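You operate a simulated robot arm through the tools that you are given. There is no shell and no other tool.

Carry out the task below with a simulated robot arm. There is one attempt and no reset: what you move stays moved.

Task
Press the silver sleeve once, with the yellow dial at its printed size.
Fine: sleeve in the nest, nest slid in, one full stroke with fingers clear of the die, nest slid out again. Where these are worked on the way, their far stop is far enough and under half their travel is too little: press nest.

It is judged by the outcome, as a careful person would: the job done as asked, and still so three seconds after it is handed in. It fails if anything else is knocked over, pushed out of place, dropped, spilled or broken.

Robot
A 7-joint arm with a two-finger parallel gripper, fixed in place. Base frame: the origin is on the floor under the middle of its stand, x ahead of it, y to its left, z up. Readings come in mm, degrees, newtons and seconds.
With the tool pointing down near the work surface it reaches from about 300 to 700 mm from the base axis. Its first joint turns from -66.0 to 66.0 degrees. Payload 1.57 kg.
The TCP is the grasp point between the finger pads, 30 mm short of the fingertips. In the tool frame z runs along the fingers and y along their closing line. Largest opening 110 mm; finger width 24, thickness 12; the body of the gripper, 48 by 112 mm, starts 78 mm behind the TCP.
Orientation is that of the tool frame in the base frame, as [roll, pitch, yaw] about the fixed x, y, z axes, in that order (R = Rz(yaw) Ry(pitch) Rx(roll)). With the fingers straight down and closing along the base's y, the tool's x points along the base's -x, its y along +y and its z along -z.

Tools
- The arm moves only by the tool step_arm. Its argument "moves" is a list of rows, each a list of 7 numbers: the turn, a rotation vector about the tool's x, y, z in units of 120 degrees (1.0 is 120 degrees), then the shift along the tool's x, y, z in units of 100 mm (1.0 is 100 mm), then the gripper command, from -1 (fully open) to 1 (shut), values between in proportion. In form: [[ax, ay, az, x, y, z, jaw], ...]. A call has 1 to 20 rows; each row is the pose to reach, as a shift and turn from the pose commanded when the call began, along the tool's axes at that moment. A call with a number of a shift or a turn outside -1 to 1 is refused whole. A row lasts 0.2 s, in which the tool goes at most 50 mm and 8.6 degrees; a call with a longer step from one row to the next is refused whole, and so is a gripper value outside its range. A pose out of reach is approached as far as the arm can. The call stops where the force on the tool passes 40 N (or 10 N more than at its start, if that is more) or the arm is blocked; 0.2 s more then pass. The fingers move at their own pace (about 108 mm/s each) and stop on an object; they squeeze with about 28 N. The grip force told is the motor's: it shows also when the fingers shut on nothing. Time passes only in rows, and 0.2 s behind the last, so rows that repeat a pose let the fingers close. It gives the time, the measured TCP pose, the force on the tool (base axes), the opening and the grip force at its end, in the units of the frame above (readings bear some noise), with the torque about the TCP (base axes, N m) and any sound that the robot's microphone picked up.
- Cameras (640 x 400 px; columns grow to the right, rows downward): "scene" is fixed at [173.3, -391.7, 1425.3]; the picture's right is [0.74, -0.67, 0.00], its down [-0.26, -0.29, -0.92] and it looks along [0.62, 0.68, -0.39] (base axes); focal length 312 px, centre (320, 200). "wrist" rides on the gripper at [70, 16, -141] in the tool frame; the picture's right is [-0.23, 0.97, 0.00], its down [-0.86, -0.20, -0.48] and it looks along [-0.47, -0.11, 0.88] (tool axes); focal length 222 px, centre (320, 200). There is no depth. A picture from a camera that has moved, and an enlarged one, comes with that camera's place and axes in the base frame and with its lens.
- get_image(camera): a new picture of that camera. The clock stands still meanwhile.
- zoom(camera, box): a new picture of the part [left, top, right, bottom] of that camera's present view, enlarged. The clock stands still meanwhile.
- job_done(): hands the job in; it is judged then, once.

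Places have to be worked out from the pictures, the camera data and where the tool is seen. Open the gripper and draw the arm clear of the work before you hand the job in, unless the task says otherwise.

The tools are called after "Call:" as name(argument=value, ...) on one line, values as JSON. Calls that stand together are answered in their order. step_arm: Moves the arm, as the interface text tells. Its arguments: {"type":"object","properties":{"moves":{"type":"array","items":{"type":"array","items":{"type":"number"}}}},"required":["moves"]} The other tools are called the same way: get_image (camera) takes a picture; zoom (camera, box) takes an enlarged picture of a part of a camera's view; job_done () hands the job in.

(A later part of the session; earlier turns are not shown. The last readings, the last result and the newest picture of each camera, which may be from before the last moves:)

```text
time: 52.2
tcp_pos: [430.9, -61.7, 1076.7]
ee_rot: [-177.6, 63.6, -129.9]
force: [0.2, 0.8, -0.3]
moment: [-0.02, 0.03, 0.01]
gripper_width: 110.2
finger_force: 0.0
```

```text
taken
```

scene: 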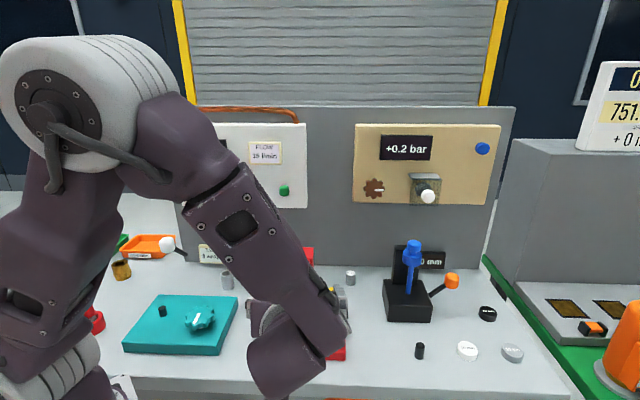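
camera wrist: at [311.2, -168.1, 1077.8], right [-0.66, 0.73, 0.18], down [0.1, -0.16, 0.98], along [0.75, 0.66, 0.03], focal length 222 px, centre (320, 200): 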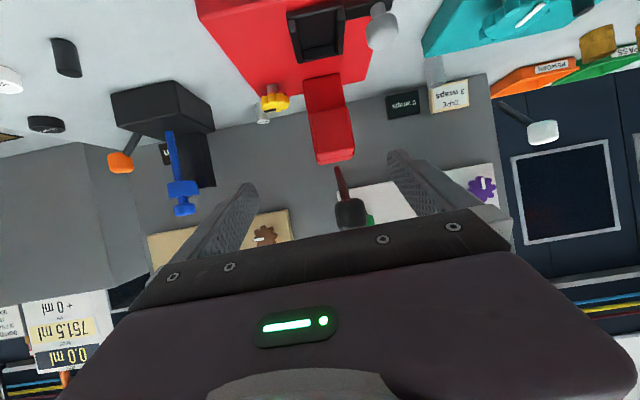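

The horizontal view works. I lower by 100 mm to look under the press head.

Call:
step_arm(moves=[[0, 0, 0, 0.22, 0, 0.11, -1], [0, 0, 0, 0.45, 0, 0.22, -1], [0, 0, 0, 0.67, 0, 0.33, -1], [0, 0, 0, 0.896, 0, 0.444, -1]])

Call:
get_image(camera="wrist")

Call:
get_image(camera="scene")

```text
time: 53.2
tcp_pos: [429.9, -63.6, 975.4]
ee_rot: [-177.5, 63.5, -130.1]
force: [-0.7, 1.1, -0.1]
moment: [0.02, 0.03, -0.01]
gripper_width: 110.0
finger_force: 0.1
```

```text
taken
camera wrist: at [311.1, -168.6, 976.3], right [-0.66, 0.73, 0.19], down [0.1, -0.16, 0.98], along [0.75, 0.66, 0.03], focal length 222 px, centre (320, 200)
```

wrist: 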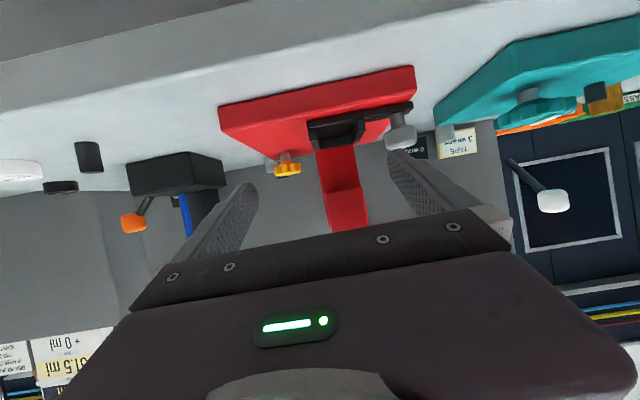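

```text
taken
```

scene: 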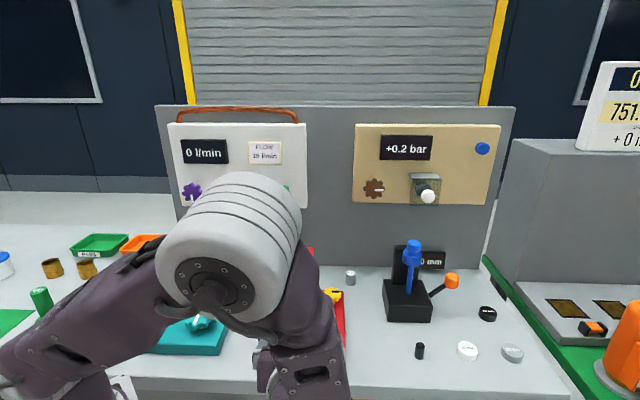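

I zoom on the dial's side and under the press head from this low front view.

Call:
zoom(camera="wrist", box=[260, 130, 420, 230])

Call:
zoom(camera="wrist", box=[265, 145, 313, 185])

Call:
zoom(camera="wrist", box=[300, 130, 380, 190])

Call:
zoom(camera="wrist", box=[210, 60, 430, 160])

```text
4.00 times, centred on (340, 180) of wrist
camera zoom: at [311.1, -168.6, 976.3], right [-0.66, 0.73, 0.19], down [0.1, -0.16, 0.98], along [0.75, 0.66, 0.03], focal length 888 px, centre (240, 280)
```

zoom: 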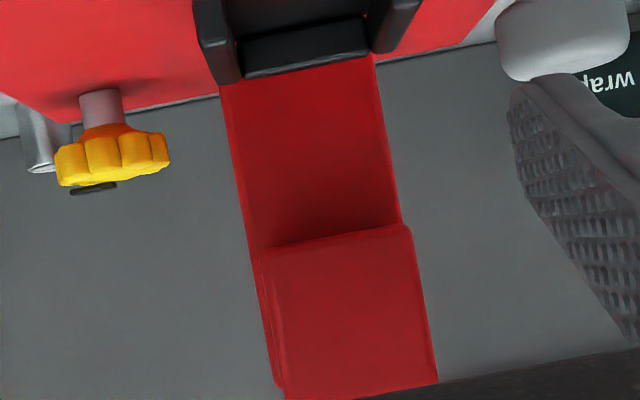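

```text
10.00 times, centred on (289, 165) of wrist
camera zoom: at [311.1, -168.6, 976.3], right [-0.66, 0.73, 0.19], down [0.1, -0.16, 0.98], along [0.75, 0.66, 0.03], focal length 2221 px, centre (630, 550)
```

zoom: 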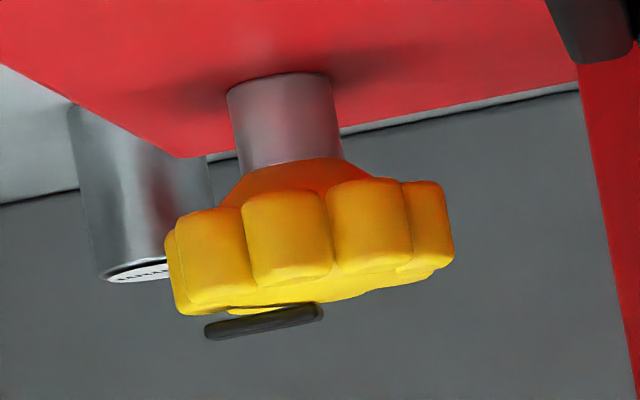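

```text
6.67 times, centred on (340, 160) of wrist
camera zoom: at [311.1, -168.6, 976.3], right [-0.66, 0.73, 0.19], down [0.1, -0.16, 0.98], along [0.75, 0.66, 0.03], focal length 1481 px, centre (187, 467)
```

zoom: 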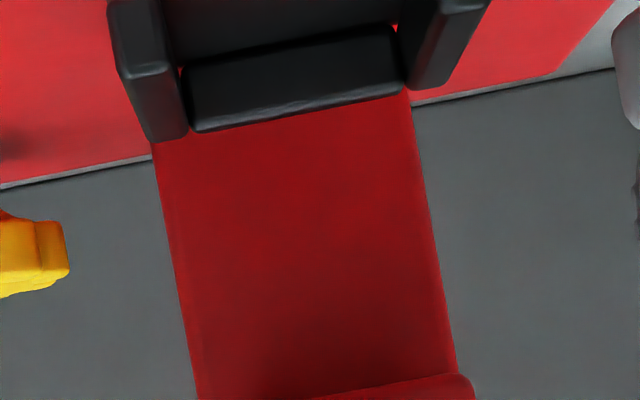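

```text
2.91 times, centred on (320, 110) of wrist
camera zoom: at [311.1, -168.6, 976.3], right [-0.66, 0.73, 0.19], down [0.1, -0.16, 0.98], along [0.75, 0.66, 0.03], focal length 646 px, centre (320, 462)
```

zoom: 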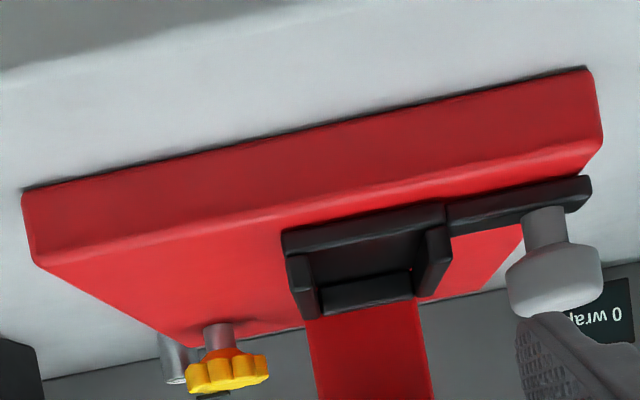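

The die side, column front and dial underside are all blank too. I retreat from this low view: back up, then level the tool.

Call:
step_arm(moves=[[0, 0, 0, -0.25, 0, -0.12, -1], [0, 0, 0, -0.5, 0, -0.24, -1], [0, 0, 0, -0.72, 0, -0.35, -1], [0, 0, 0, -0.95, 0, -0.47, -1]])

Call:
step_arm(moves=[[0, 0.067, 0, 0, 0, 0, -1], [0, 0.134, 0, 0, 0, 0, -1], [0, 0.2, 0, 0, 0, 0, -1], [0, 0.267, 0, 0, 0, 0, -1], [0, 0.333, 0, 0, 0, 0, -1], [0, 0.4, 0, 0, 0, 0, -1], [0, 0.467, 0, 0, 0, 0, -1], [0, 0.528, 0, 0, 0, 0, -1]])

Call:
get_image(camera="wrist")

```text
time: 54.2
tcp_pos: [430.9, -63.3, 1083.3]
ee_rot: [-177.7, 63.4, -130.2]
force: [-0.4, -0.5, 0.5]
moment: [0.0, 0.0, -0.01]
gripper_width: 109.9
finger_force: 0.0
```

```text
time: 56.0
tcp_pos: [430.0, -62.6, 1082.9]
ee_rot: [-178.9, 0.0, -132.2]
force: [0.4, -1.1, 0.1]
moment: [0.0, -0.03, 0.01]
gripper_width: 110.3
finger_force: 0.1
```

```text
taken
camera wrist: at [367.9, -102.1, 1225.1], right [-0.57, 0.82, -0.02], down [0.72, 0.51, 0.48], along [0.41, 0.26, -0.88], focal length 222 px, centre (320, 200)
```

wrist: 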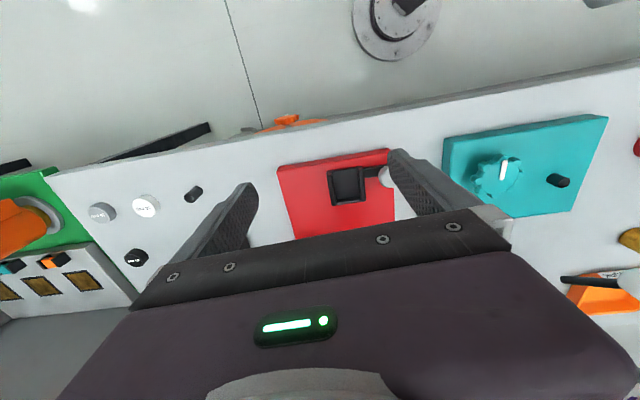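

I rise, then move to the right of the press and rotate the wrist to the grip angle for turning the dial clockwise.

Call:
step_arm(moves=[[-0.0046, 0, 0, 0, 0, -0.35, 0.127], [-0.0092, 0, 0, 0, 0, -0.75, 0.127], [-0.0092, 0, 0, -0.31, -0.23, -0.75, 0.127], [-0.0092, 0, 0, -0.62, -0.46, -0.75, 0.127], [-0.0092, 0, 0, -0.94, -0.7, -0.75, 0.127]])

Call:
step_arm(moves=[[0, 0, -0.07, 0, 0, 0, 0.127], [0, 0, -0.14, 0, 0, 0, 0.127], [0, 0, -0.21, 0, 0, 0, 0.127], [0, 0, -0.28, 0, 0, 0, 0.127], [0, 0, -0.35, 0, 0, 0, 0.127], [0, 0, -0.42, 0, 0, 0, 0.127], [0, 0, -0.49, 0, 0, 0, 0.127], [0, 0, -0.56, 0, 0, 0, 0.127], [0, 0, -0.63, 0, 0, 0, 0.127], [0, 0, -0.7, 0, 0, 0, 0.127], [0, 0, -0.77, 0, 0, 0, 0.127], [0, 0, -0.84, 0, 0, 0, 0.127], [0, 0, -0.91, 0, 0, 0, 0.127], [0, 0, -0.97, 0, 0, 0, 0.127]])

```text
time: 57.2
tcp_pos: [546.3, -39.4, 1157.5]
ee_rot: [180.0, 0.3, -132.3]
force: [-0.4, -0.3, 0.0]
moment: [-0.01, 0.02, 0.0]
gripper_width: 47.9
finger_force: 0.0
```

```text
time: 60.2
tcp_pos: [543.8, -40.5, 1158.3]
ee_rot: [-180.0, 0.0, -15.7]
force: [0.0, 1.0, -0.3]
moment: [-0.03, 0.02, 0.01]
gripper_width: 48.0
finger_force: 0.0
```

Next I move over the dial and finish the rotation to yaw ≈25°.

Call:
step_arm(moves=[[0, 0, -0.068, 0.055, -0.158, 0.1, 0.127], [0, 0, -0.137, 0.11, -0.316, 0.25, 0.127], [0, 0, -0.205, 0.166, -0.473, 0.45, 0.127], [0, 0, -0.273, 0.22, -0.63, 0.7, 0.127], [0, 0, -0.342, 0.277, -0.789, 0.95, 0.127]])

Call:
zoom(camera="wrist", box=[270, 90, 380, 190])

```text
time: 61.4
tcp_pos: [591.4, 28.2, 1066.7]
ee_rot: [-179.9, -0.2, 25.3]
force: [0.5, -0.3, 0.4]
moment: [0.02, 0.01, 0.0]
gripper_width: 47.5
finger_force: 0.0
```

```text
4.00 times, centred on (325, 140) of wrist
camera zoom: at [660.5, 43.5, 1208.3], right [0.21, -0.98, 0.0], down [-0.86, -0.19, 0.48], along [-0.47, -0.1, -0.88], focal length 888 px, centre (300, 440)
```

zoom: 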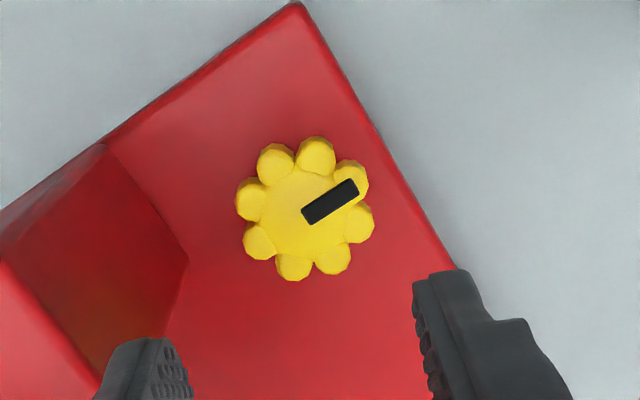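

Aligned. I descend and grip the dial across petal pairs.

Call:
step_arm(moves=[[0, 0, 0, 0.01, 0, 0.25, 0.05], [0, 0, 0, 0.01, 0, 0.5, 0.05], [0, 0, 0, 0.01, 0, 0.75, 0.05], [0, 0, 0, 0.01, 0, 0.95, 0.05]])

Call:
step_arm(moves=[[0, 0, 0, 0, 0, 0.18, 0.05], [0, 0, 0, 0, 0, 0.18, 0.3], [0, 0, 0, 0, 0, 0.18, 0.5], [0, 0, 0, 0, 0, 0.18, 0.5]])

Call:
zoom(camera="wrist", box=[270, 130, 380, 230])

```text
time: 62.1
tcp_pos: [594.4, 32.0, 1022.9]
ee_rot: [179.8, -0.6, 25.3]
force: [-6.9, -2.3, 15.8]
moment: [0.57, 0.44, 0.29]
gripper_width: 52.3
finger_force: 0.5
stopped in row 3: the force on the tool passed its limit at 80 N (the readings are from after the stop); the commanded pose is now the measured one
```

```text
time: 62.4
tcp_pos: [595.3, 30.9, 1023.1]
ee_rot: [179.6, -1.0, 25.4]
force: [-5.2, -2.3, 14.4]
moment: [0.43, 0.38, 0.25]
gripper_width: 52.8
finger_force: 0.3
stopped in row 1: the force on the tool passed its limit at 69 N (the readings are from after the stop); the commanded pose is now the measured one
```

```text
4.00 times, centred on (325, 180) of wrist
camera zoom: at [661.2, 46.0, 1167.1], right [0.21, -0.98, 0.0], down [-0.87, -0.19, 0.46], along [-0.45, -0.1, -0.89], focal length 888 px, centre (300, 280)
```

zoom: 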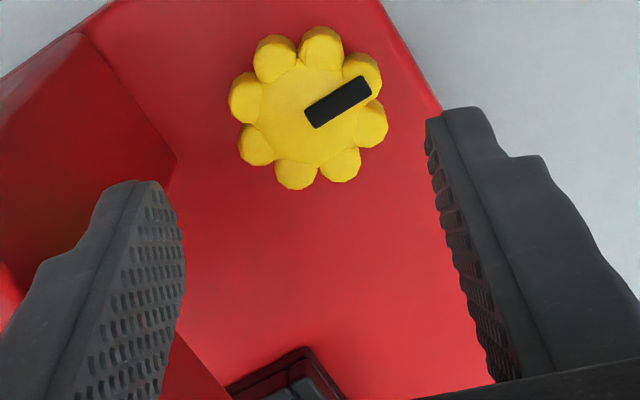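

The left finger touched the press column's right edge (80 N peak) – at this wrist angle it sits too close. I go straight up immediately and check that nothing moved.

Call:
step_arm(moves=[[0, 0, 0, 0, 0, -0.2, 0.05], [0, 0, 0, 0, 0, -0.5, 0.05]])

Call:
zoom(camera="scene", box=[240, 230, 370, 370])

Call:
get_image(camera="wrist")

```text
time: 63.0
tcp_pos: [596.2, 32.2, 1072.3]
ee_rot: [179.7, -1.0, 25.4]
force: [0.3, 0.3, -0.5]
moment: [0.01, 0.03, 0.01]
gripper_width: 51.9
finger_force: 0.0
```

```text
2.86 times, centred on (305, 300) of scene
camera zoom: at [173.3, -391.7, 1425.3], right [0.74, -0.67, 0.0], down [-0.26, -0.29, -0.92], along [0.62, 0.68, -0.39], focal length 891 px, centre (363, -86)
```

zoom: 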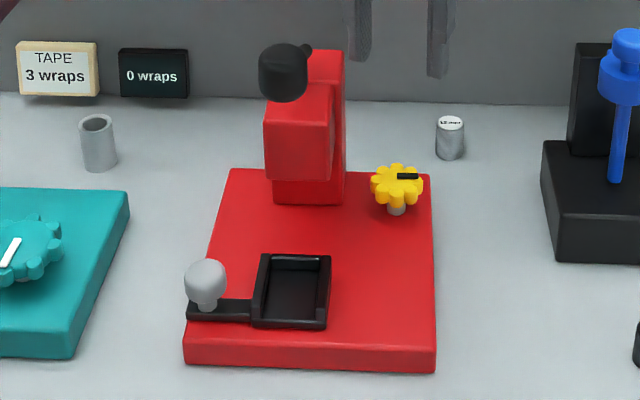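

```text
taken
camera wrist: at [662.5, 45.9, 1215.4], right [0.21, -0.98, 0.0], down [-0.87, -0.19, 0.46], along [-0.45, -0.1, -0.89], focal length 222 px, centre (320, 200)
```

wrist: 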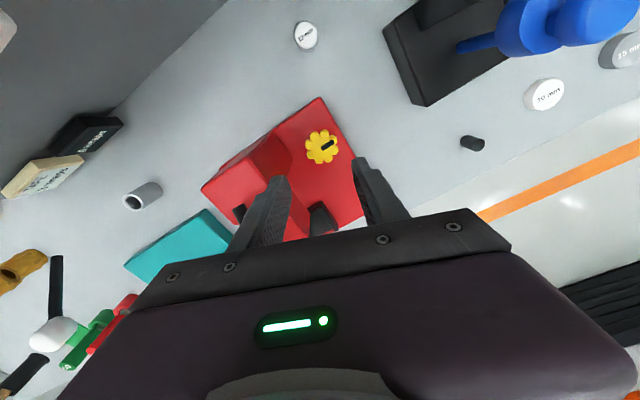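

Nothing was displaced. From here I have a clear top view of the dial, so I take very high zooms of the plate around it to rule out faint engraved marks.

Call:
zoom(camera="wrist", box=[302, 128, 342, 153])

Call:
zoom(camera="wrist", box=[320, 130, 356, 175])

Call:
zoom(camera="wrist", box=[290, 145, 340, 180])

Call:
zoom(camera="wrist", box=[296, 22, 318, 52])

```text
16.00 times, centred on (322, 140) of wrist
camera zoom: at [662.5, 45.9, 1215.4], right [0.21, -0.98, 0.0], down [-0.87, -0.19, 0.46], along [-0.45, -0.1, -0.89], focal length 3554 px, centre (288, 1152)
```

zoom: 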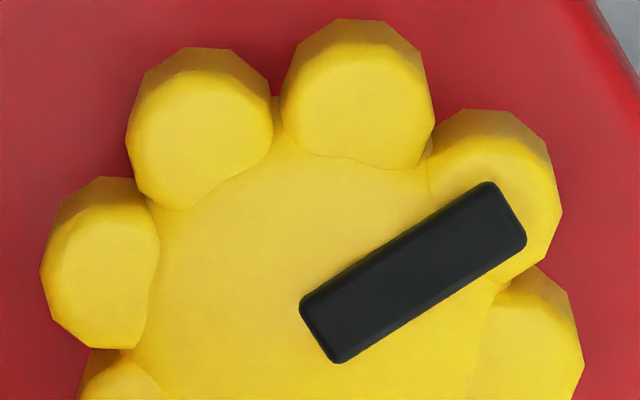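

```text
8.89 times, centred on (338, 152) of wrist
camera zoom: at [662.5, 45.9, 1215.4], right [0.21, -0.98, 0.0], down [-0.87, -0.19, 0.46], along [-0.45, -0.1, -0.89], focal length 1974 px, centre (160, 622)
```

zoom: 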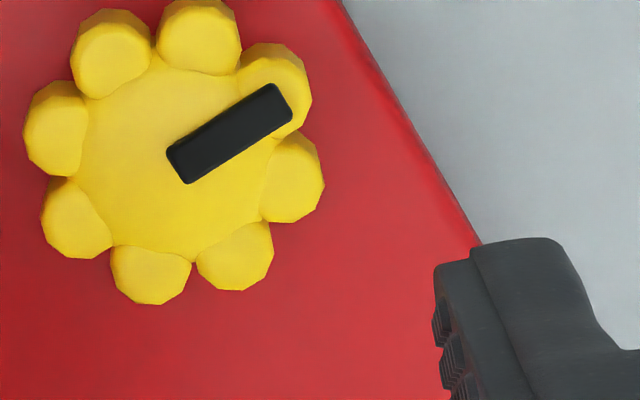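

```text
11.43 times, centred on (315, 162) of wrist
camera zoom: at [662.5, 45.9, 1215.4], right [0.21, -0.98, 0.0], down [-0.87, -0.19, 0.46], along [-0.45, -0.1, -0.89], focal length 2538 px, centre (377, 629)
```

zoom: 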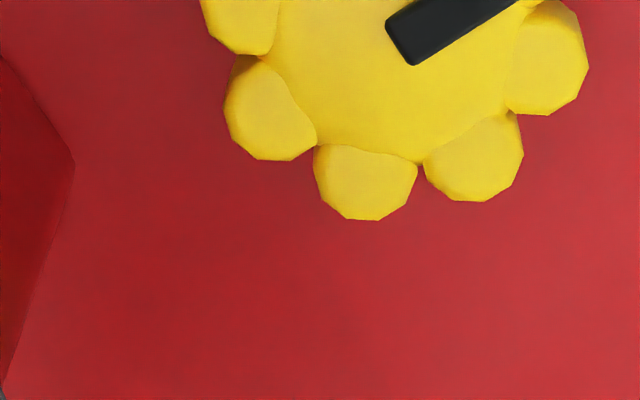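

```text
13.33 times, centred on (307, 37) of wrist
camera zoom: at [662.5, 45.9, 1215.4], right [0.21, -0.98, 0.0], down [-0.87, -0.19, 0.46], along [-0.45, -0.1, -0.89], focal length 2962 px, centre (493, 2373)
```

zoom: 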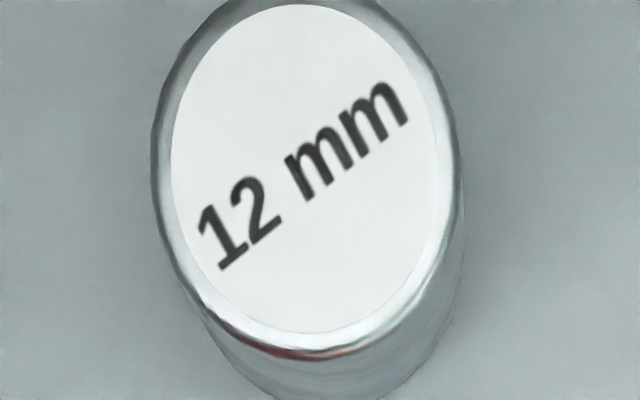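

The plate and dial truly carry no marks. My first clockwise test was confounded by a gripper contact, so I'll retest turning clockwise past the start position, properly this time. First I level the tool and return to the safe grip angle (yaw −20°).

Call:
step_arm(moves=[[0.0025, -0.0083, 0, -0.051, 0.02, 0, 0.0]])

Call:
step_arm(moves=[[0, 0, 0.063, 0, 0, 0, 0.0], [0, 0, 0.126, 0, 0, 0, 0.0], [0, 0, 0.189, 0, 0, 0, 0.0], [0, 0, 0.252, 0, 0, 0, 0.0], [0, 0, 0.315, 0, 0, 0, 0.0], [0, 0, 0.376, 0, 0, 0, 0.0], [0, 0, 0.376, 0, 0, 0, 0.0]])

Call:
get_image(camera="wrist")

```text
time: 63.4
tcp_pos: [592.2, 27.7, 1072.1]
ee_rot: [179.8, 0.1, 25.4]
force: [0.0, 0.3, 0.4]
moment: [0.0, 0.03, -0.01]
gripper_width: 54.9
finger_force: 0.1
```

```text
time: 65.0
tcp_pos: [590.9, 27.7, 1072.4]
ee_rot: [179.9, -0.1, -19.9]
force: [1.3, 0.1, 0.0]
moment: [0.03, 0.02, 0.02]
gripper_width: 55.0
finger_force: 0.1
```

```text
taken
camera wrist: at [649.9, -12.4, 1214.4], right [-0.54, -0.84, 0.0], down [-0.74, 0.48, 0.48], along [-0.4, 0.26, -0.88], focal length 222 px, centre (320, 200)
```

wrist: 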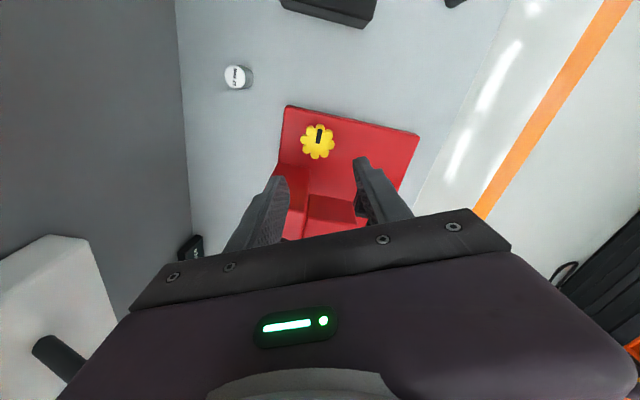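

I descend in two checked stages at this safe angle.

Call:
step_arm(moves=[[0, 0, 0, 0.012, -0.01, 0.25, 0.0], [0, 0, 0, 0.012, -0.01, 0.5, 0.0], [0, 0, 0, 0.012, -0.01, 0.75, 0.0], [0, 0, 0, 0.012, -0.01, 1.0, 0.0]])

```text
time: 66.0
tcp_pos: [594.0, 24.8, 975.0]
ee_rot: [-179.9, -0.1, -19.7]
force: [-0.6, 0.0, -0.6]
moment: [0.01, 0.0, -0.02]
gripper_width: 55.2
finger_force: 0.0
```

Call:
step_arm(moves=[[0, 0, 0, -0.02, -0.02, 0.2, 0.0], [0, 0, 0, -0.02, -0.02, 0.2, 0.3], [0, 0, 0, -0.02, -0.02, 0.2, 0.5], [0, 0, 0, -0.02, -0.02, 0.2, 0.5]])

Call:
zoom(camera="wrist", box=[270, 130, 380, 230])

```text
time: 67.0
tcp_pos: [591.6, 29.2, 954.1]
ee_rot: [179.9, 0.1, -19.7]
force: [-5.0, -3.4, 2.9]
moment: [0.06, -0.32, -0.05]
gripper_width: 39.3
finger_force: 45.0
```

```text
4.00 times, centred on (325, 180) of wrist
camera zoom: at [651.2, -9.8, 1096.9], right [-0.54, -0.84, 0.0], down [-0.74, 0.48, 0.48], along [-0.4, 0.26, -0.88], focal length 888 px, centre (300, 280)
```

zoom: 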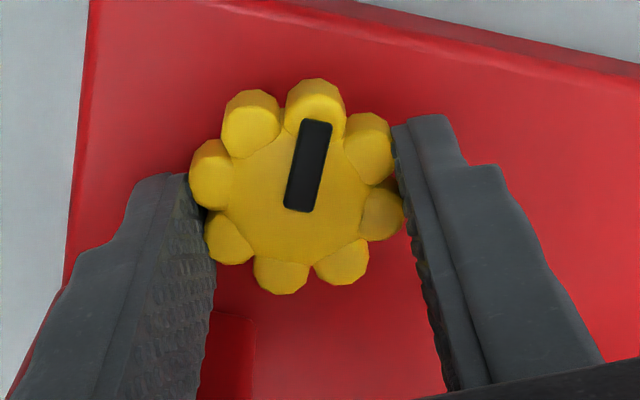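

Gripped at 39 mm with small side forces. I turn 45° clockwise (towards the start position) and check.

Call:
step_arm(moves=[[0, 0, 0.0625, 0, 0, 0, 0.5], [0, 0, 0.125, 0, 0, 0, 0.5], [0, 0, 0.1875, 0, 0, 0, 0.5], [0, 0, 0.25, 0, 0, 0, 0.5], [0, 0, 0.3125, 0, 0, 0, 0.5], [0, 0, 0.375, 0, 0, 0, 0.5]])

Call:
zoom(camera="wrist", box=[270, 130, 380, 230])

Call:
zoom(camera="scene", box=[260, 230, 460, 360])

```text
time: 68.4
tcp_pos: [592.4, 31.0, 954.6]
ee_rot: [-179.7, -0.3, -64.7]
force: [22.0, -5.9, 17.8]
moment: [-0.85, -0.47, 0.03]
gripper_width: 39.3
finger_force: 44.5
```

```text
4.00 times, centred on (325, 180) of wrist
camera zoom: at [606.0, -39.8, 1096.9], right [-0.98, -0.21, -0.01], down [-0.19, 0.86, 0.48], along [-0.09, 0.47, -0.88], focal length 888 px, centre (300, 280)
```

zoom: 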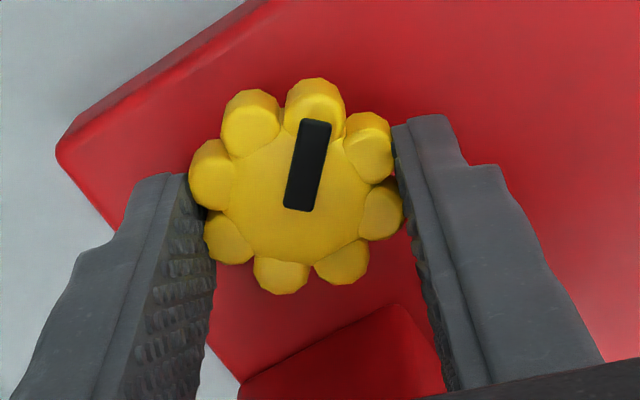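

```text
3.08 times, centred on (360, 295) of scene
camera zoom: at [173.6, -391.9, 1425.2], right [0.74, -0.67, 0.0], down [-0.26, -0.29, -0.92], along [0.62, 0.68, -0.39], focal length 960 px, centre (197, -92)
```

zoom: 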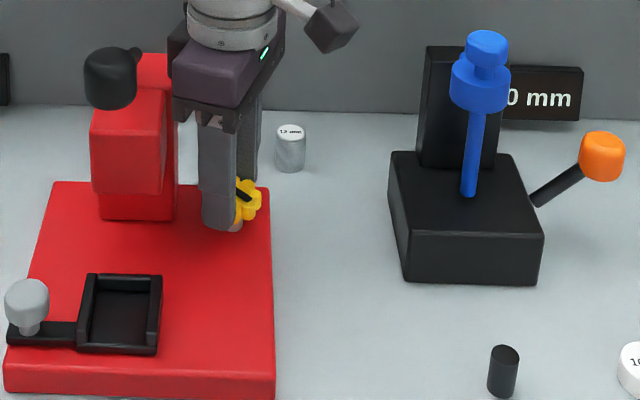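

The dial followed to mid-travel (45°). I re-grip at yaw −20° and continue clockwise another 45° to the start position.

Call:
step_arm(moves=[[0, 0, 0, 0, 0, 0, 0.0], [0, 0, 0, 0, 0, 0, 0.0], [0, 0, -0.0625, 0, 0, 0, 0.0], [0, 0, -0.125, 0, 0, 0, 0.0], [0, 0, -0.1875, 0, 0, 0, 0.0], [0, 0, -0.25, 0, 0, 0, 0.0], [0, 0, -0.3125, 0, 0, 0, 0.0], [0, 0, -0.375, 0, 0, 0, 0.0], [0, 0, -0.375, 0, 0, 0, 0.3], [0, 0, -0.375, 0, 0, 0, 0.5], [0, 0, -0.375, 0, 0, 0, 0.5]])

Call:
zoom(camera="wrist", box=[270, 130, 380, 230])

```text
time: 70.8
tcp_pos: [589.8, 28.9, 952.7]
ee_rot: [-180.0, -0.1, -19.7]
force: [2.3, 2.5, 0.3]
moment: [0.4, -0.2, 0.03]
gripper_width: 39.3
finger_force: 44.7
```

```text
4.00 times, centred on (325, 180) of wrist
camera zoom: at [649.1, -9.3, 1095.4], right [-0.54, -0.84, 0.0], down [-0.74, 0.48, 0.48], along [-0.4, 0.26, -0.88], focal length 888 px, centre (300, 280)
```

zoom: 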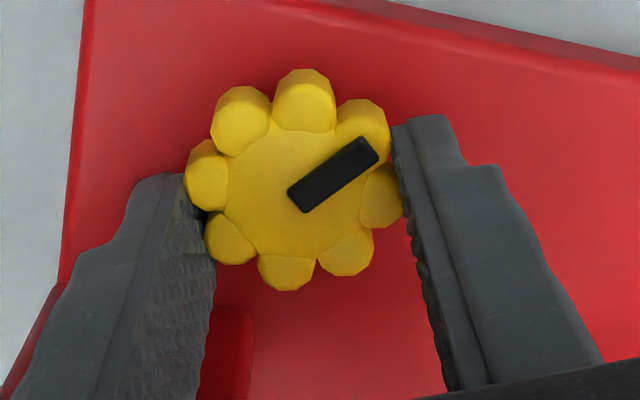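

Gripped at the mid position. I turn another 45° clockwise.

Call:
step_arm(moves=[[0, 0, 0.0625, 0, 0, 0, 0.5], [0, 0, 0.125, 0, 0, 0, 0.5], [0, 0, 0.1875, 0, 0, 0, 0.5], [0, 0, 0.25, 0, 0, 0, 0.5], [0, 0, 0.3125, 0, 0, 0, 0.5], [0, 0, 0.375, 0, 0, 0, 0.5]])

Call:
zoom(camera="wrist", box=[270, 130, 380, 230])

Call:
zoom(camera="scene", box=[260, 230, 460, 360])

```text
time: 72.2
tcp_pos: [592.6, 32.8, 952.1]
ee_rot: [-179.6, 0.0, -64.8]
force: [11.8, 20.5, 10.3]
moment: [-0.02, 0.04, 0.09]
gripper_width: 39.4
finger_force: 44.8
```

```text
4.00 times, centred on (325, 180) of wrist
camera zoom: at [605.4, -38.4, 1095.3], right [-0.98, -0.21, 0.0], down [-0.19, 0.86, 0.48], along [-0.1, 0.47, -0.88], focal length 888 px, centre (300, 280)
```

zoom: 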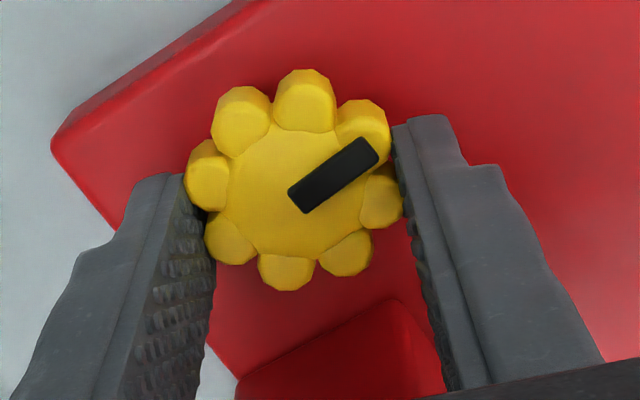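

```text
3.08 times, centred on (360, 295) of scene
camera zoom: at [173.5, -391.1, 1425.5], right [0.74, -0.67, 0.0], down [-0.26, -0.29, -0.92], along [0.62, 0.68, -0.39], focal length 960 px, centre (197, -92)
```

zoom: 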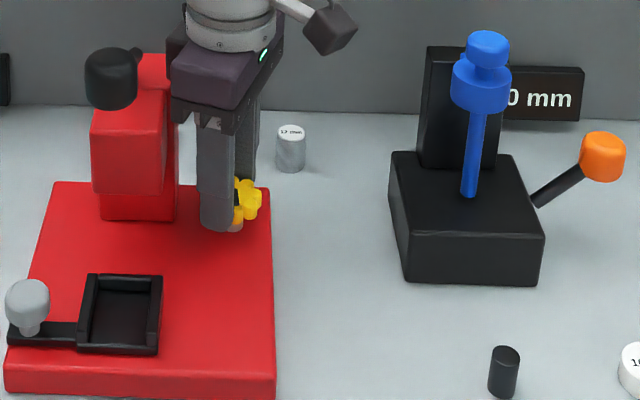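

The dial is back at its 6 o'clock start. I re-grip at yaw −20° and now test clockwise beyond it, well clear of the column.

Call:
step_arm(moves=[[0, 0, 0, 0, 0, 0, 0.0], [0, 0, 0, 0, 0, 0, 0.0], [0, 0, -0.0625, 0, 0, 0, 0.0], [0, 0, -0.125, 0, 0, 0, 0.0], [0, 0, -0.1875, 0, 0, 0, 0.0], [0, 0, -0.25, 0, 0, 0, 0.0], [0, 0, -0.3125, 0, 0, 0, 0.0], [0, 0, -0.375, 0, 0, 0, 0.0], [0, 0, -0.375, 0, 0, 0, 0.3], [0, 0, -0.375, 0, 0, 0, 0.5], [0, 0, -0.375, 0, 0, 0, 0.5]])

Call:
step_arm(moves=[[0, 0, 0.0625, 0, 0, 0, 0.5], [0, 0, 0.125, 0, 0, 0, 0.5], [0, 0, 0.1875, 0, 0, 0, 0.5]])

Call:
zoom(camera="wrist", box=[270, 130, 380, 230])

Call:
zoom(camera="scene", box=[260, 230, 460, 360])

```text
time: 74.6
tcp_pos: [590.1, 30.5, 953.4]
ee_rot: [179.9, 0.0, -19.8]
force: [-4.4, -7.1, 2.9]
moment: [0.2, 0.22, 0.0]
gripper_width: 39.4
finger_force: 45.0
```

```text
time: 75.4
tcp_pos: [591.2, 31.0, 951.7]
ee_rot: [-180.0, 0.0, -42.4]
force: [1.2, 4.5, 3.0]
moment: [-0.44, 0.17, 0.9]
gripper_width: 39.8
finger_force: 44.6
```

```text
4.00 times, centred on (325, 180) of wrist
camera zoom: at [630.5, -28.1, 1094.1], right [-0.82, -0.57, 0.0], down [-0.5, 0.72, 0.48], along [-0.27, 0.39, -0.88], focal length 888 px, centre (300, 280)
```

zoom: 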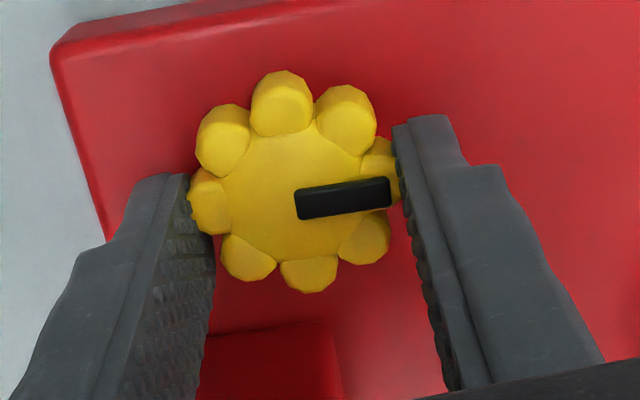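

```text
3.08 times, centred on (360, 295) of scene
camera zoom: at [173.3, -391.5, 1425.4], right [0.74, -0.67, 0.0], down [-0.26, -0.29, -0.92], along [0.62, 0.68, -0.39], focal length 960 px, centre (197, -92)
```

zoom: 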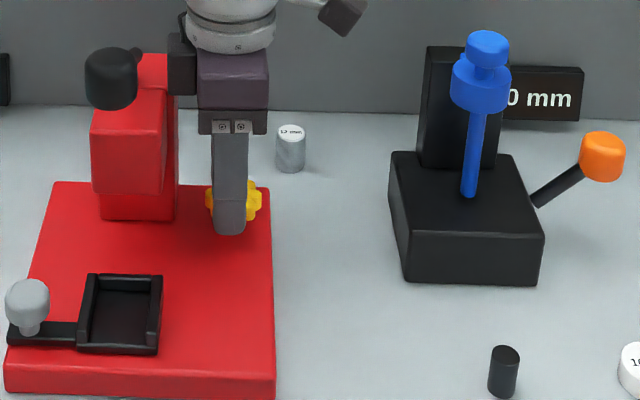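

Clockwise past 6 o'clock is blocked (0.9 N·m, dial did not follow): the dial's travel is exactly 6 to 3 o'clock. The right-hand face of the base plate, nearest the dial, is the one side I have only seen at grazing angles, so I release and go look at it from the front right.

Call:
step_arm(moves=[[0, 0, 0, 0, 0, 0, 0.0], [0, 0, 0, 0, 0, 0, 0.0], [0, 0, 0, 0, 0, -0.35, 0.0], [0, 0, 0, 0, 0, -0.7, 0.0], [0, 0, 0, 0, 0, -1.0, 0.0]])

Call:
zoom(camera="scene", box=[318, 282, 350, 310])

```text
time: 76.6
tcp_pos: [591.6, 29.6, 1051.1]
ee_rot: [179.9, 0.0, -42.1]
force: [0.0, 0.2, 0.4]
moment: [-0.01, -0.01, 0.02]
gripper_width: 55.0
finger_force: 0.1
```

```text
14.29 times, centred on (334, 296) of scene
camera zoom: at [173.3, -391.7, 1425.3], right [0.74, -0.67, 0.0], down [-0.26, -0.29, -0.92], along [0.62, 0.68, -0.39], focal length 4457 px, centre (120, -1171)
```

zoom: 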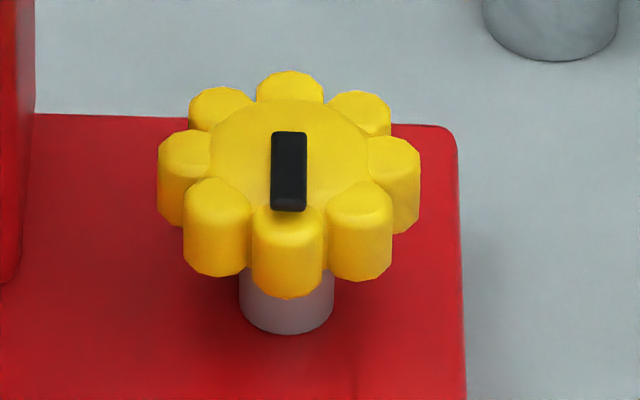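

The dial is back at 6 o'clock. I retreat to the front right.

Call:
step_arm(moves=[[0, 0, 0, 0.05, 0.235, 0, 0.0], [0, 0, 0, 0.107, 0.47, 0, 0.0], [0, 0, 0, 0.16, 0.7, 0, 0.0], [0, 0, 0.07, 0.214, 0.938, 0, 0.0], [0, 0, 0.14, 0.214, 0.938, 0, 0.0], [0, 0, 0.21, 0.214, 0.938, 0, 0.0], [0, 0, 0.28, 0.214, 0.938, 0, 0.0], [0, 0, 0.35, 0.214, 0.938, 0, 0.0], [0, 0, 0.375, 0.214, 0.938, 0, 0.0]])

```text
time: 78.6
tcp_pos: [544.7, -53.2, 1052.7]
ee_rot: [180.0, -0.1, -87.3]
force: [-0.4, -0.4, -1.0]
moment: [0.01, 0.02, 0.01]
gripper_width: 54.8
finger_force: 0.0
```

I continue outwards and tilt the tool 40° to look back at the press's right side.

Call:
step_arm(moves=[[0, -0.0667, 0, 0.19, 0.133, 0, 0.0], [0, -0.1333, 0, 0.38, 0.266, 0, -0.5], [0, -0.2, 0, 0.57, 0.4, 0, -1], [0, -0.2667, 0, 0.76, 0.53, 0, -1], [0, -0.3333, 0, 0.95, 0.665, 0, -1]])

Call:
get_image(camera="wrist")

```text
time: 79.8
tcp_pos: [484.1, -151.4, 1053.3]
ee_rot: [-179.9, 40.1, -87.2]
force: [0.0, 0.7, -1.0]
moment: [0.02, -0.04, -0.01]
gripper_width: 110.4
finger_force: 0.1
```

```text
taken
camera wrist: at [473.1, -296.2, 1117.5], right [-0.98, 0.13, 0.14], down [0.18, 0.36, 0.92], along [0.06, 0.93, -0.37], focal length 222 px, centre (320, 200)
```

wrist: 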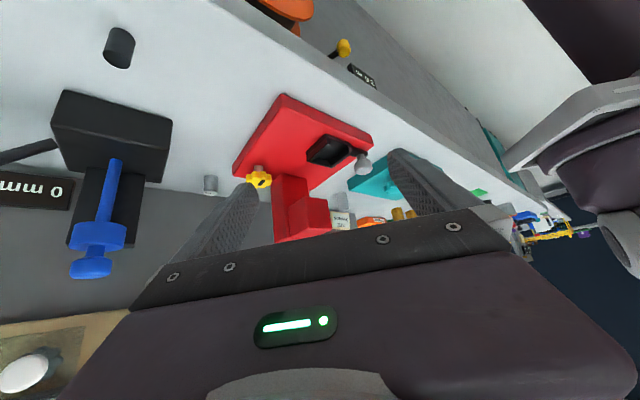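

This gives a good view of the right side face of the base; I zoom in on it and the surroundings.

Call:
zoom(camera="wrist", box=[220, 80, 380, 200])

Call:
zoom(camera="wrist", box=[225, 130, 305, 200])

Call:
zoom(camera="wrist", box=[320, 30, 400, 100])

Call:
zoom(camera="wrist", box=[0, 150, 140, 240])

```text
3.33 times, centred on (300, 140) of wrist
camera zoom: at [473.1, -296.2, 1117.5], right [-0.98, 0.13, 0.14], down [0.18, 0.36, 0.92], along [0.06, 0.93, -0.37], focal length 740 px, centre (387, 400)
```

zoom: 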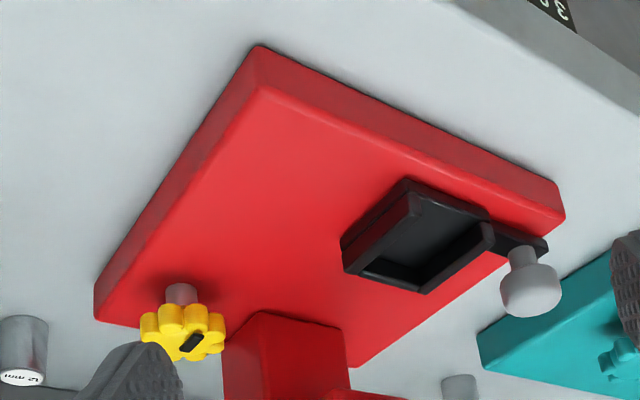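

```text
5.71 times, centred on (265, 165) of wrist
camera zoom: at [473.1, -296.2, 1117.5], right [-0.98, 0.13, 0.14], down [0.18, 0.36, 0.92], along [0.06, 0.93, -0.37], focal length 1269 px, centre (634, 400)
```

zoom: 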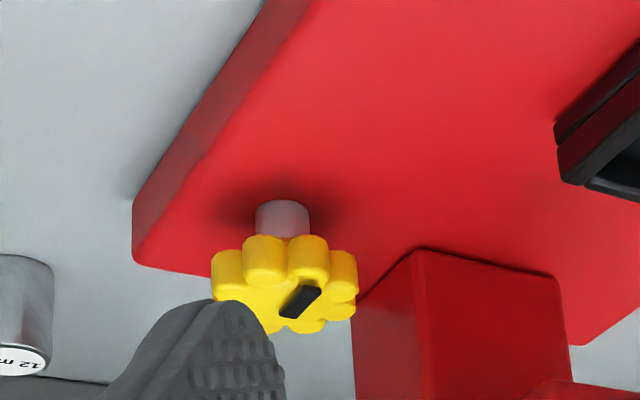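

```text
5.71 times, centred on (360, 65) of wrist
camera zoom: at [473.1, -296.2, 1117.5], right [-0.98, 0.13, 0.14], down [0.18, 0.36, 0.92], along [0.06, 0.93, -0.37], focal length 1269 px, centre (91, 971)
```

zoom: 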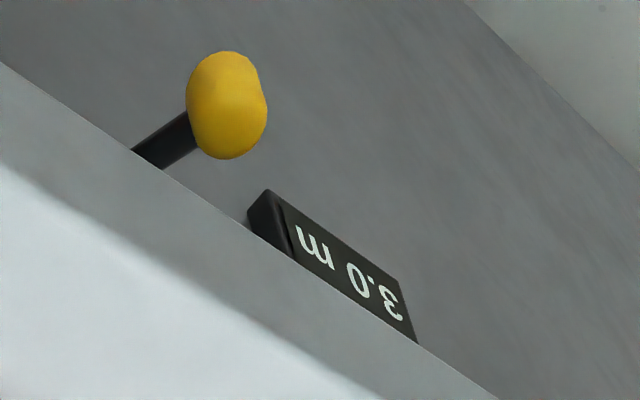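

```text
4.44 times, centred on (70, 195) of wrist
camera zoom: at [473.1, -296.2, 1117.5], right [-0.98, 0.13, 0.14], down [0.18, 0.36, 0.92], along [0.06, 0.93, -0.37], focal length 987 px, centre (1431, 222)
```

zoom: 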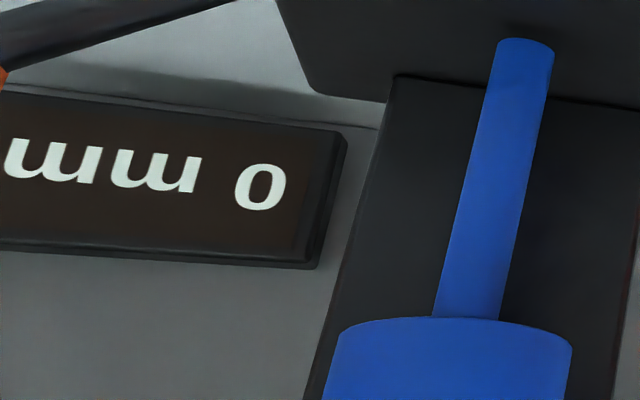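

No marks there either. I have now seen every face: the dial's travel is 6→3 o'clock with no readout at rest. A readout may only wake up when the nest is in, and the dial stays reachable then, so I go on with the sleeve and revisit the dial before the stroke. First I turn the tilted gripper to face straight into the bench.

Call:
step_arm(moves=[[0.0402, 0, 0.0479, 0, 0, 0, -0.091], [0.0803, 0, 0.0957, 0, 0, 0, -0.091], [0.1205, 0, 0.1435, 0, 0, 0, -0.091], [0.1607, 0, 0.1913, 0, 0, 0, -0.091], [0.2008, 0, 0.2392, 0, 0, 0, -0.091], [0.241, 0, 0.287, 0, 0, 0, -0.091]])

Call:
get_image(camera="wrist")

Call:
get_image(camera="scene")

```text
time: 81.2
tcp_pos: [481.4, -150.5, 1052.2]
ee_rot: [-179.9, 40.0, -132.3]
force: [-0.9, -0.7, 0.9]
moment: [0.02, 0.0, -0.01]
gripper_width: 59.9
finger_force: 0.0
```

```text
taken
camera wrist: at [371.2, -247.5, 1117.2], right [-0.6, 0.78, 0.15], down [0.38, 0.12, 0.92], along [0.7, 0.61, -0.37], focal length 222 px, centre (320, 200)
```

wrist: 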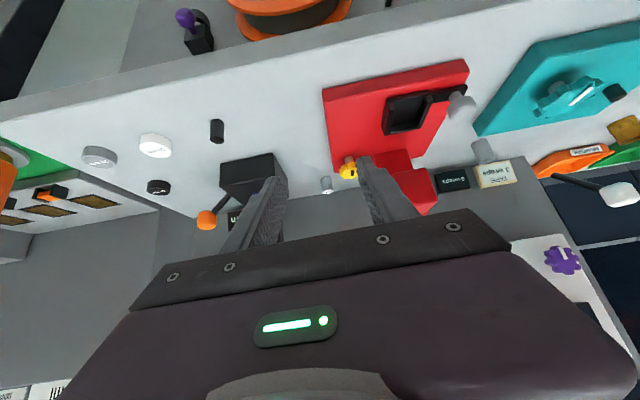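

```text
taken
```

scene: 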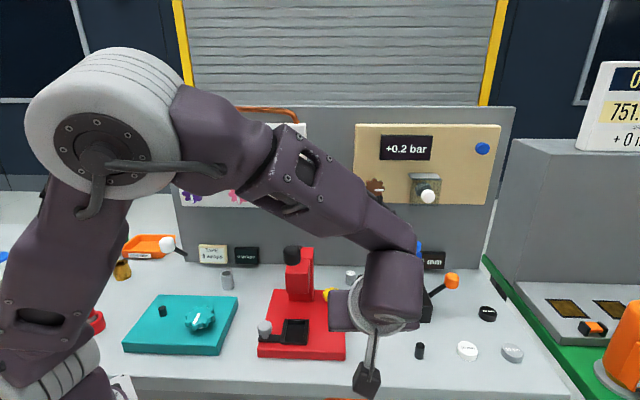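

The view confirms orientation straight into the bench. I move forward towards the sleeve at height, in two steps.

Call:
step_arm(moves=[[0, 0, 0, -0.26, -0.05, 0.26, -0.091], [0, 0, 0, -0.52, -0.11, 0.52, -0.091], [0, 0, 0, -0.778, -0.16, 0.784, -0.091]])

Call:
get_image(camera="wrist")

Call:
get_image(camera="scene")

```text
time: 82.0
tcp_pos: [569.5, -79.2, 1042.4]
ee_rot: [-179.8, 40.0, -132.3]
force: [0.1, 0.2, 0.1]
moment: [-0.02, 0.01, 0.01]
gripper_width: 59.9
finger_force: 0.1
```

```text
taken
camera wrist: at [458.2, -175.7, 1106.8], right [-0.6, 0.78, 0.15], down [0.38, 0.12, 0.92], along [0.7, 0.61, -0.37], focal length 222 px, centre (320, 200)
```

wrist: 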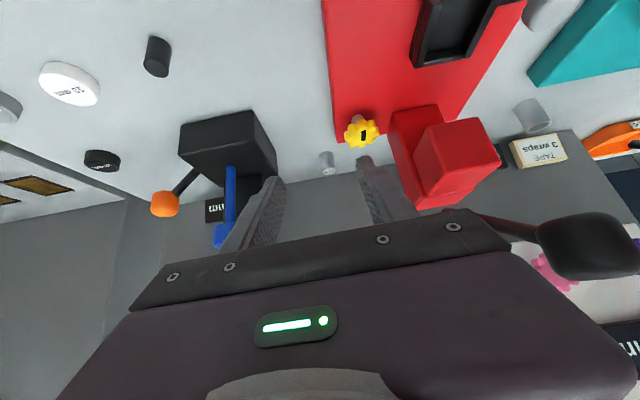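

```text
taken
```

scene: 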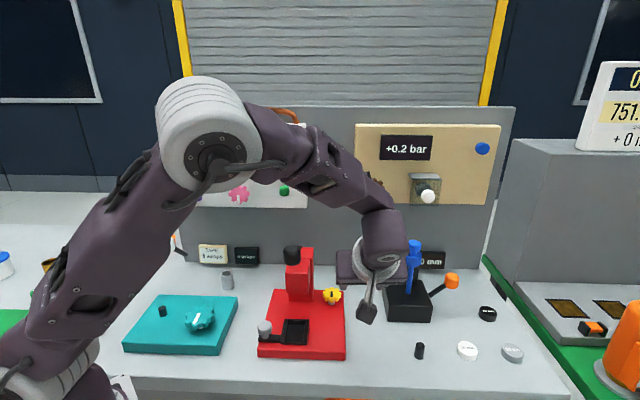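

The sleeve is ahead between the fingers. I zoom on it to refine its position in this frame.

Call:
zoom(camera="wrist", box=[300, 140, 356, 180])

```text
10.00 times, centred on (328, 160) of wrist
camera zoom: at [458.2, -175.7, 1106.8], right [-0.6, 0.78, 0.15], down [0.38, 0.12, 0.92], along [0.7, 0.61, -0.37], focal length 2221 px, centre (240, 600)
```

zoom: 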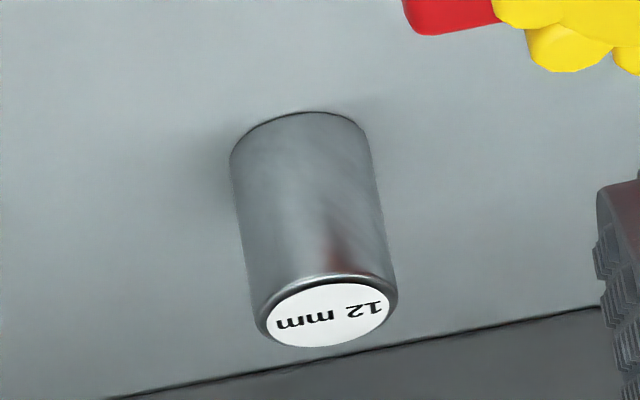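

Triangulating three views: sleeve top z≈916, axis at e≈475, n≈526 (bench-aligned), i.e. about (705, 70); bench top ≈878. Nest: wall tops ≈923, floor ≈914. I advance towards the sleeve at height.

Call:
step_arm(moves=[[0, 0, 0, -0.21, 0, 0.265, -0.091], [0, 0, 0, -0.42, 0, 0.53, -0.091], [0, 0, 0, -0.637, 0, 0.796, -0.091]])

Call:
get_image(camera="wrist")

Call:
get_image(camera="scene")

```text
time: 82.8
tcp_pos: [634.8, -5.9, 1021.6]
ee_rot: [-179.8, 40.0, -132.2]
force: [-0.2, -0.1, 0.2]
moment: [0.0, 0.03, 0.02]
gripper_width: 59.8
finger_force: 0.0
```

```text
taken
camera wrist: at [525.0, -102.0, 1086.1], right [-0.6, 0.78, 0.14], down [0.38, 0.12, 0.92], along [0.7, 0.61, -0.37], focal length 222 px, centre (320, 200)
```

wrist: 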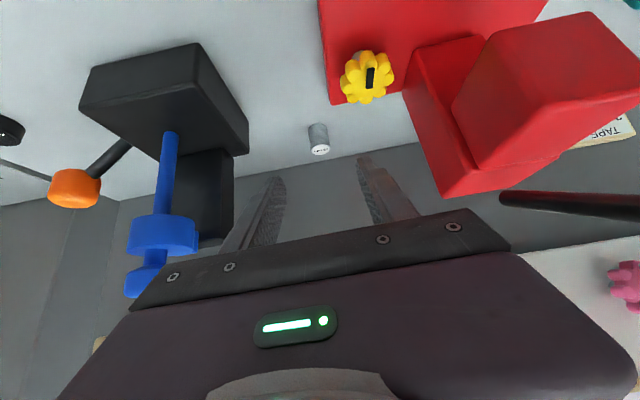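

```text
taken
```

scene: 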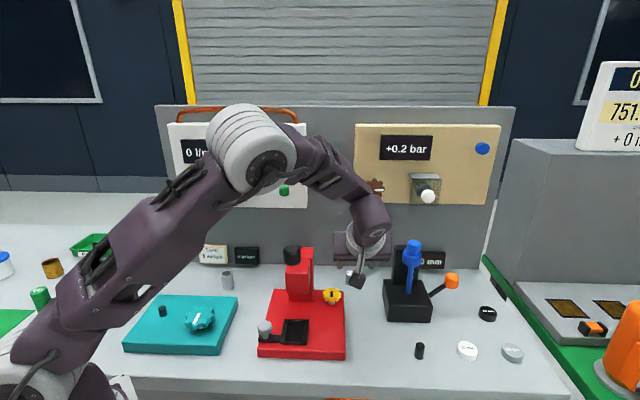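

The sleeve sits where predicted, centred between the fingers. I advance until the fingers are above it.

Call:
step_arm(moves=[[0, 0, 0, -0.16, -0.007, 0.29, -0.091], [0, 0, 0, -0.32, -0.014, 0.58, -0.091], [0, 0, 0, -0.487, -0.02, 0.866, -0.091]])

Call:
get_image(camera="wrist")

Call:
zoom(camera="scene", box=[260, 200, 450, 330])

```text
time: 83.6
tcp_pos: [697.7, 58.4, 988.7]
ee_rot: [-180.0, 40.0, -132.2]
force: [1.1, -0.5, -0.7]
moment: [-0.01, 0.01, -0.04]
gripper_width: 59.9
finger_force: 0.2
```

```text
taken
camera wrist: at [588.4, -37.3, 1052.5], right [-0.6, 0.78, 0.15], down [0.38, 0.12, 0.92], along [0.7, 0.61, -0.37], focal length 222 px, centre (320, 200)
```

wrist: 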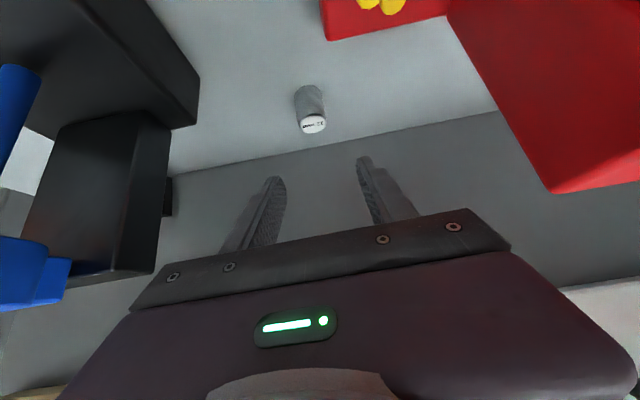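

```text
3.08 times, centred on (355, 265) of scene
camera zoom: at [173.3, -391.7, 1425.3], right [0.74, -0.67, 0.0], down [-0.26, -0.29, -0.92], along [0.62, 0.68, -0.39], focal length 960 px, centre (212, 0)
```

zoom: 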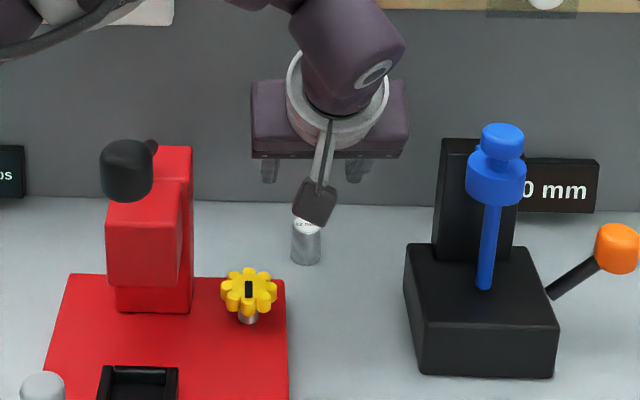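

The sleeve is at e≈474, n≈526 – aligned within 2–3 mm. I lower the open fingers around its upper half.

Call:
step_arm(moves=[[0, 0, 0, 0.127, 0.007, 0.167, -0.091], [0, 0, 0, 0.255, 0.014, 0.335, -0.091], [0, 0, 0, 0.382, 0.02, 0.502, -0.091]])

Call:
get_image(camera="wrist")

Call:
zoom(camera="scene", box=[310, 230, 400, 300])

```text
time: 84.4
tcp_pos: [699.9, 66.4, 924.6]
ee_rot: [-179.8, 39.9, -132.2]
force: [0.0, -0.5, -0.9]
moment: [-0.02, -0.01, 0.02]
gripper_width: 59.9
finger_force: 0.1
```

```text
taken
camera wrist: at [589.0, -30.5, 988.7], right [-0.6, 0.78, 0.15], down [0.38, 0.12, 0.92], along [0.7, 0.61, -0.37], focal length 222 px, centre (320, 200)
```

wrist: 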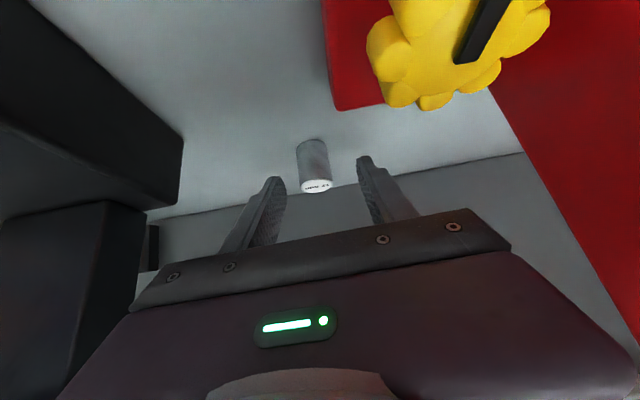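

```text
5.71 times, centred on (355, 265) of scene
camera zoom: at [173.3, -391.7, 1425.3], right [0.74, -0.67, 0.0], down [-0.26, -0.29, -0.92], along [0.62, 0.68, -0.39], focal length 1783 px, centre (120, -171)
```

zoom: 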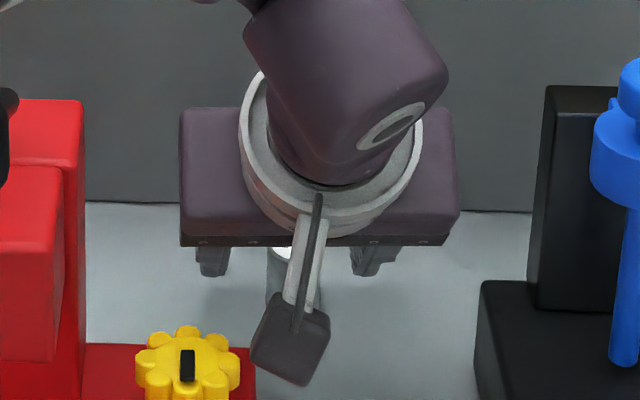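

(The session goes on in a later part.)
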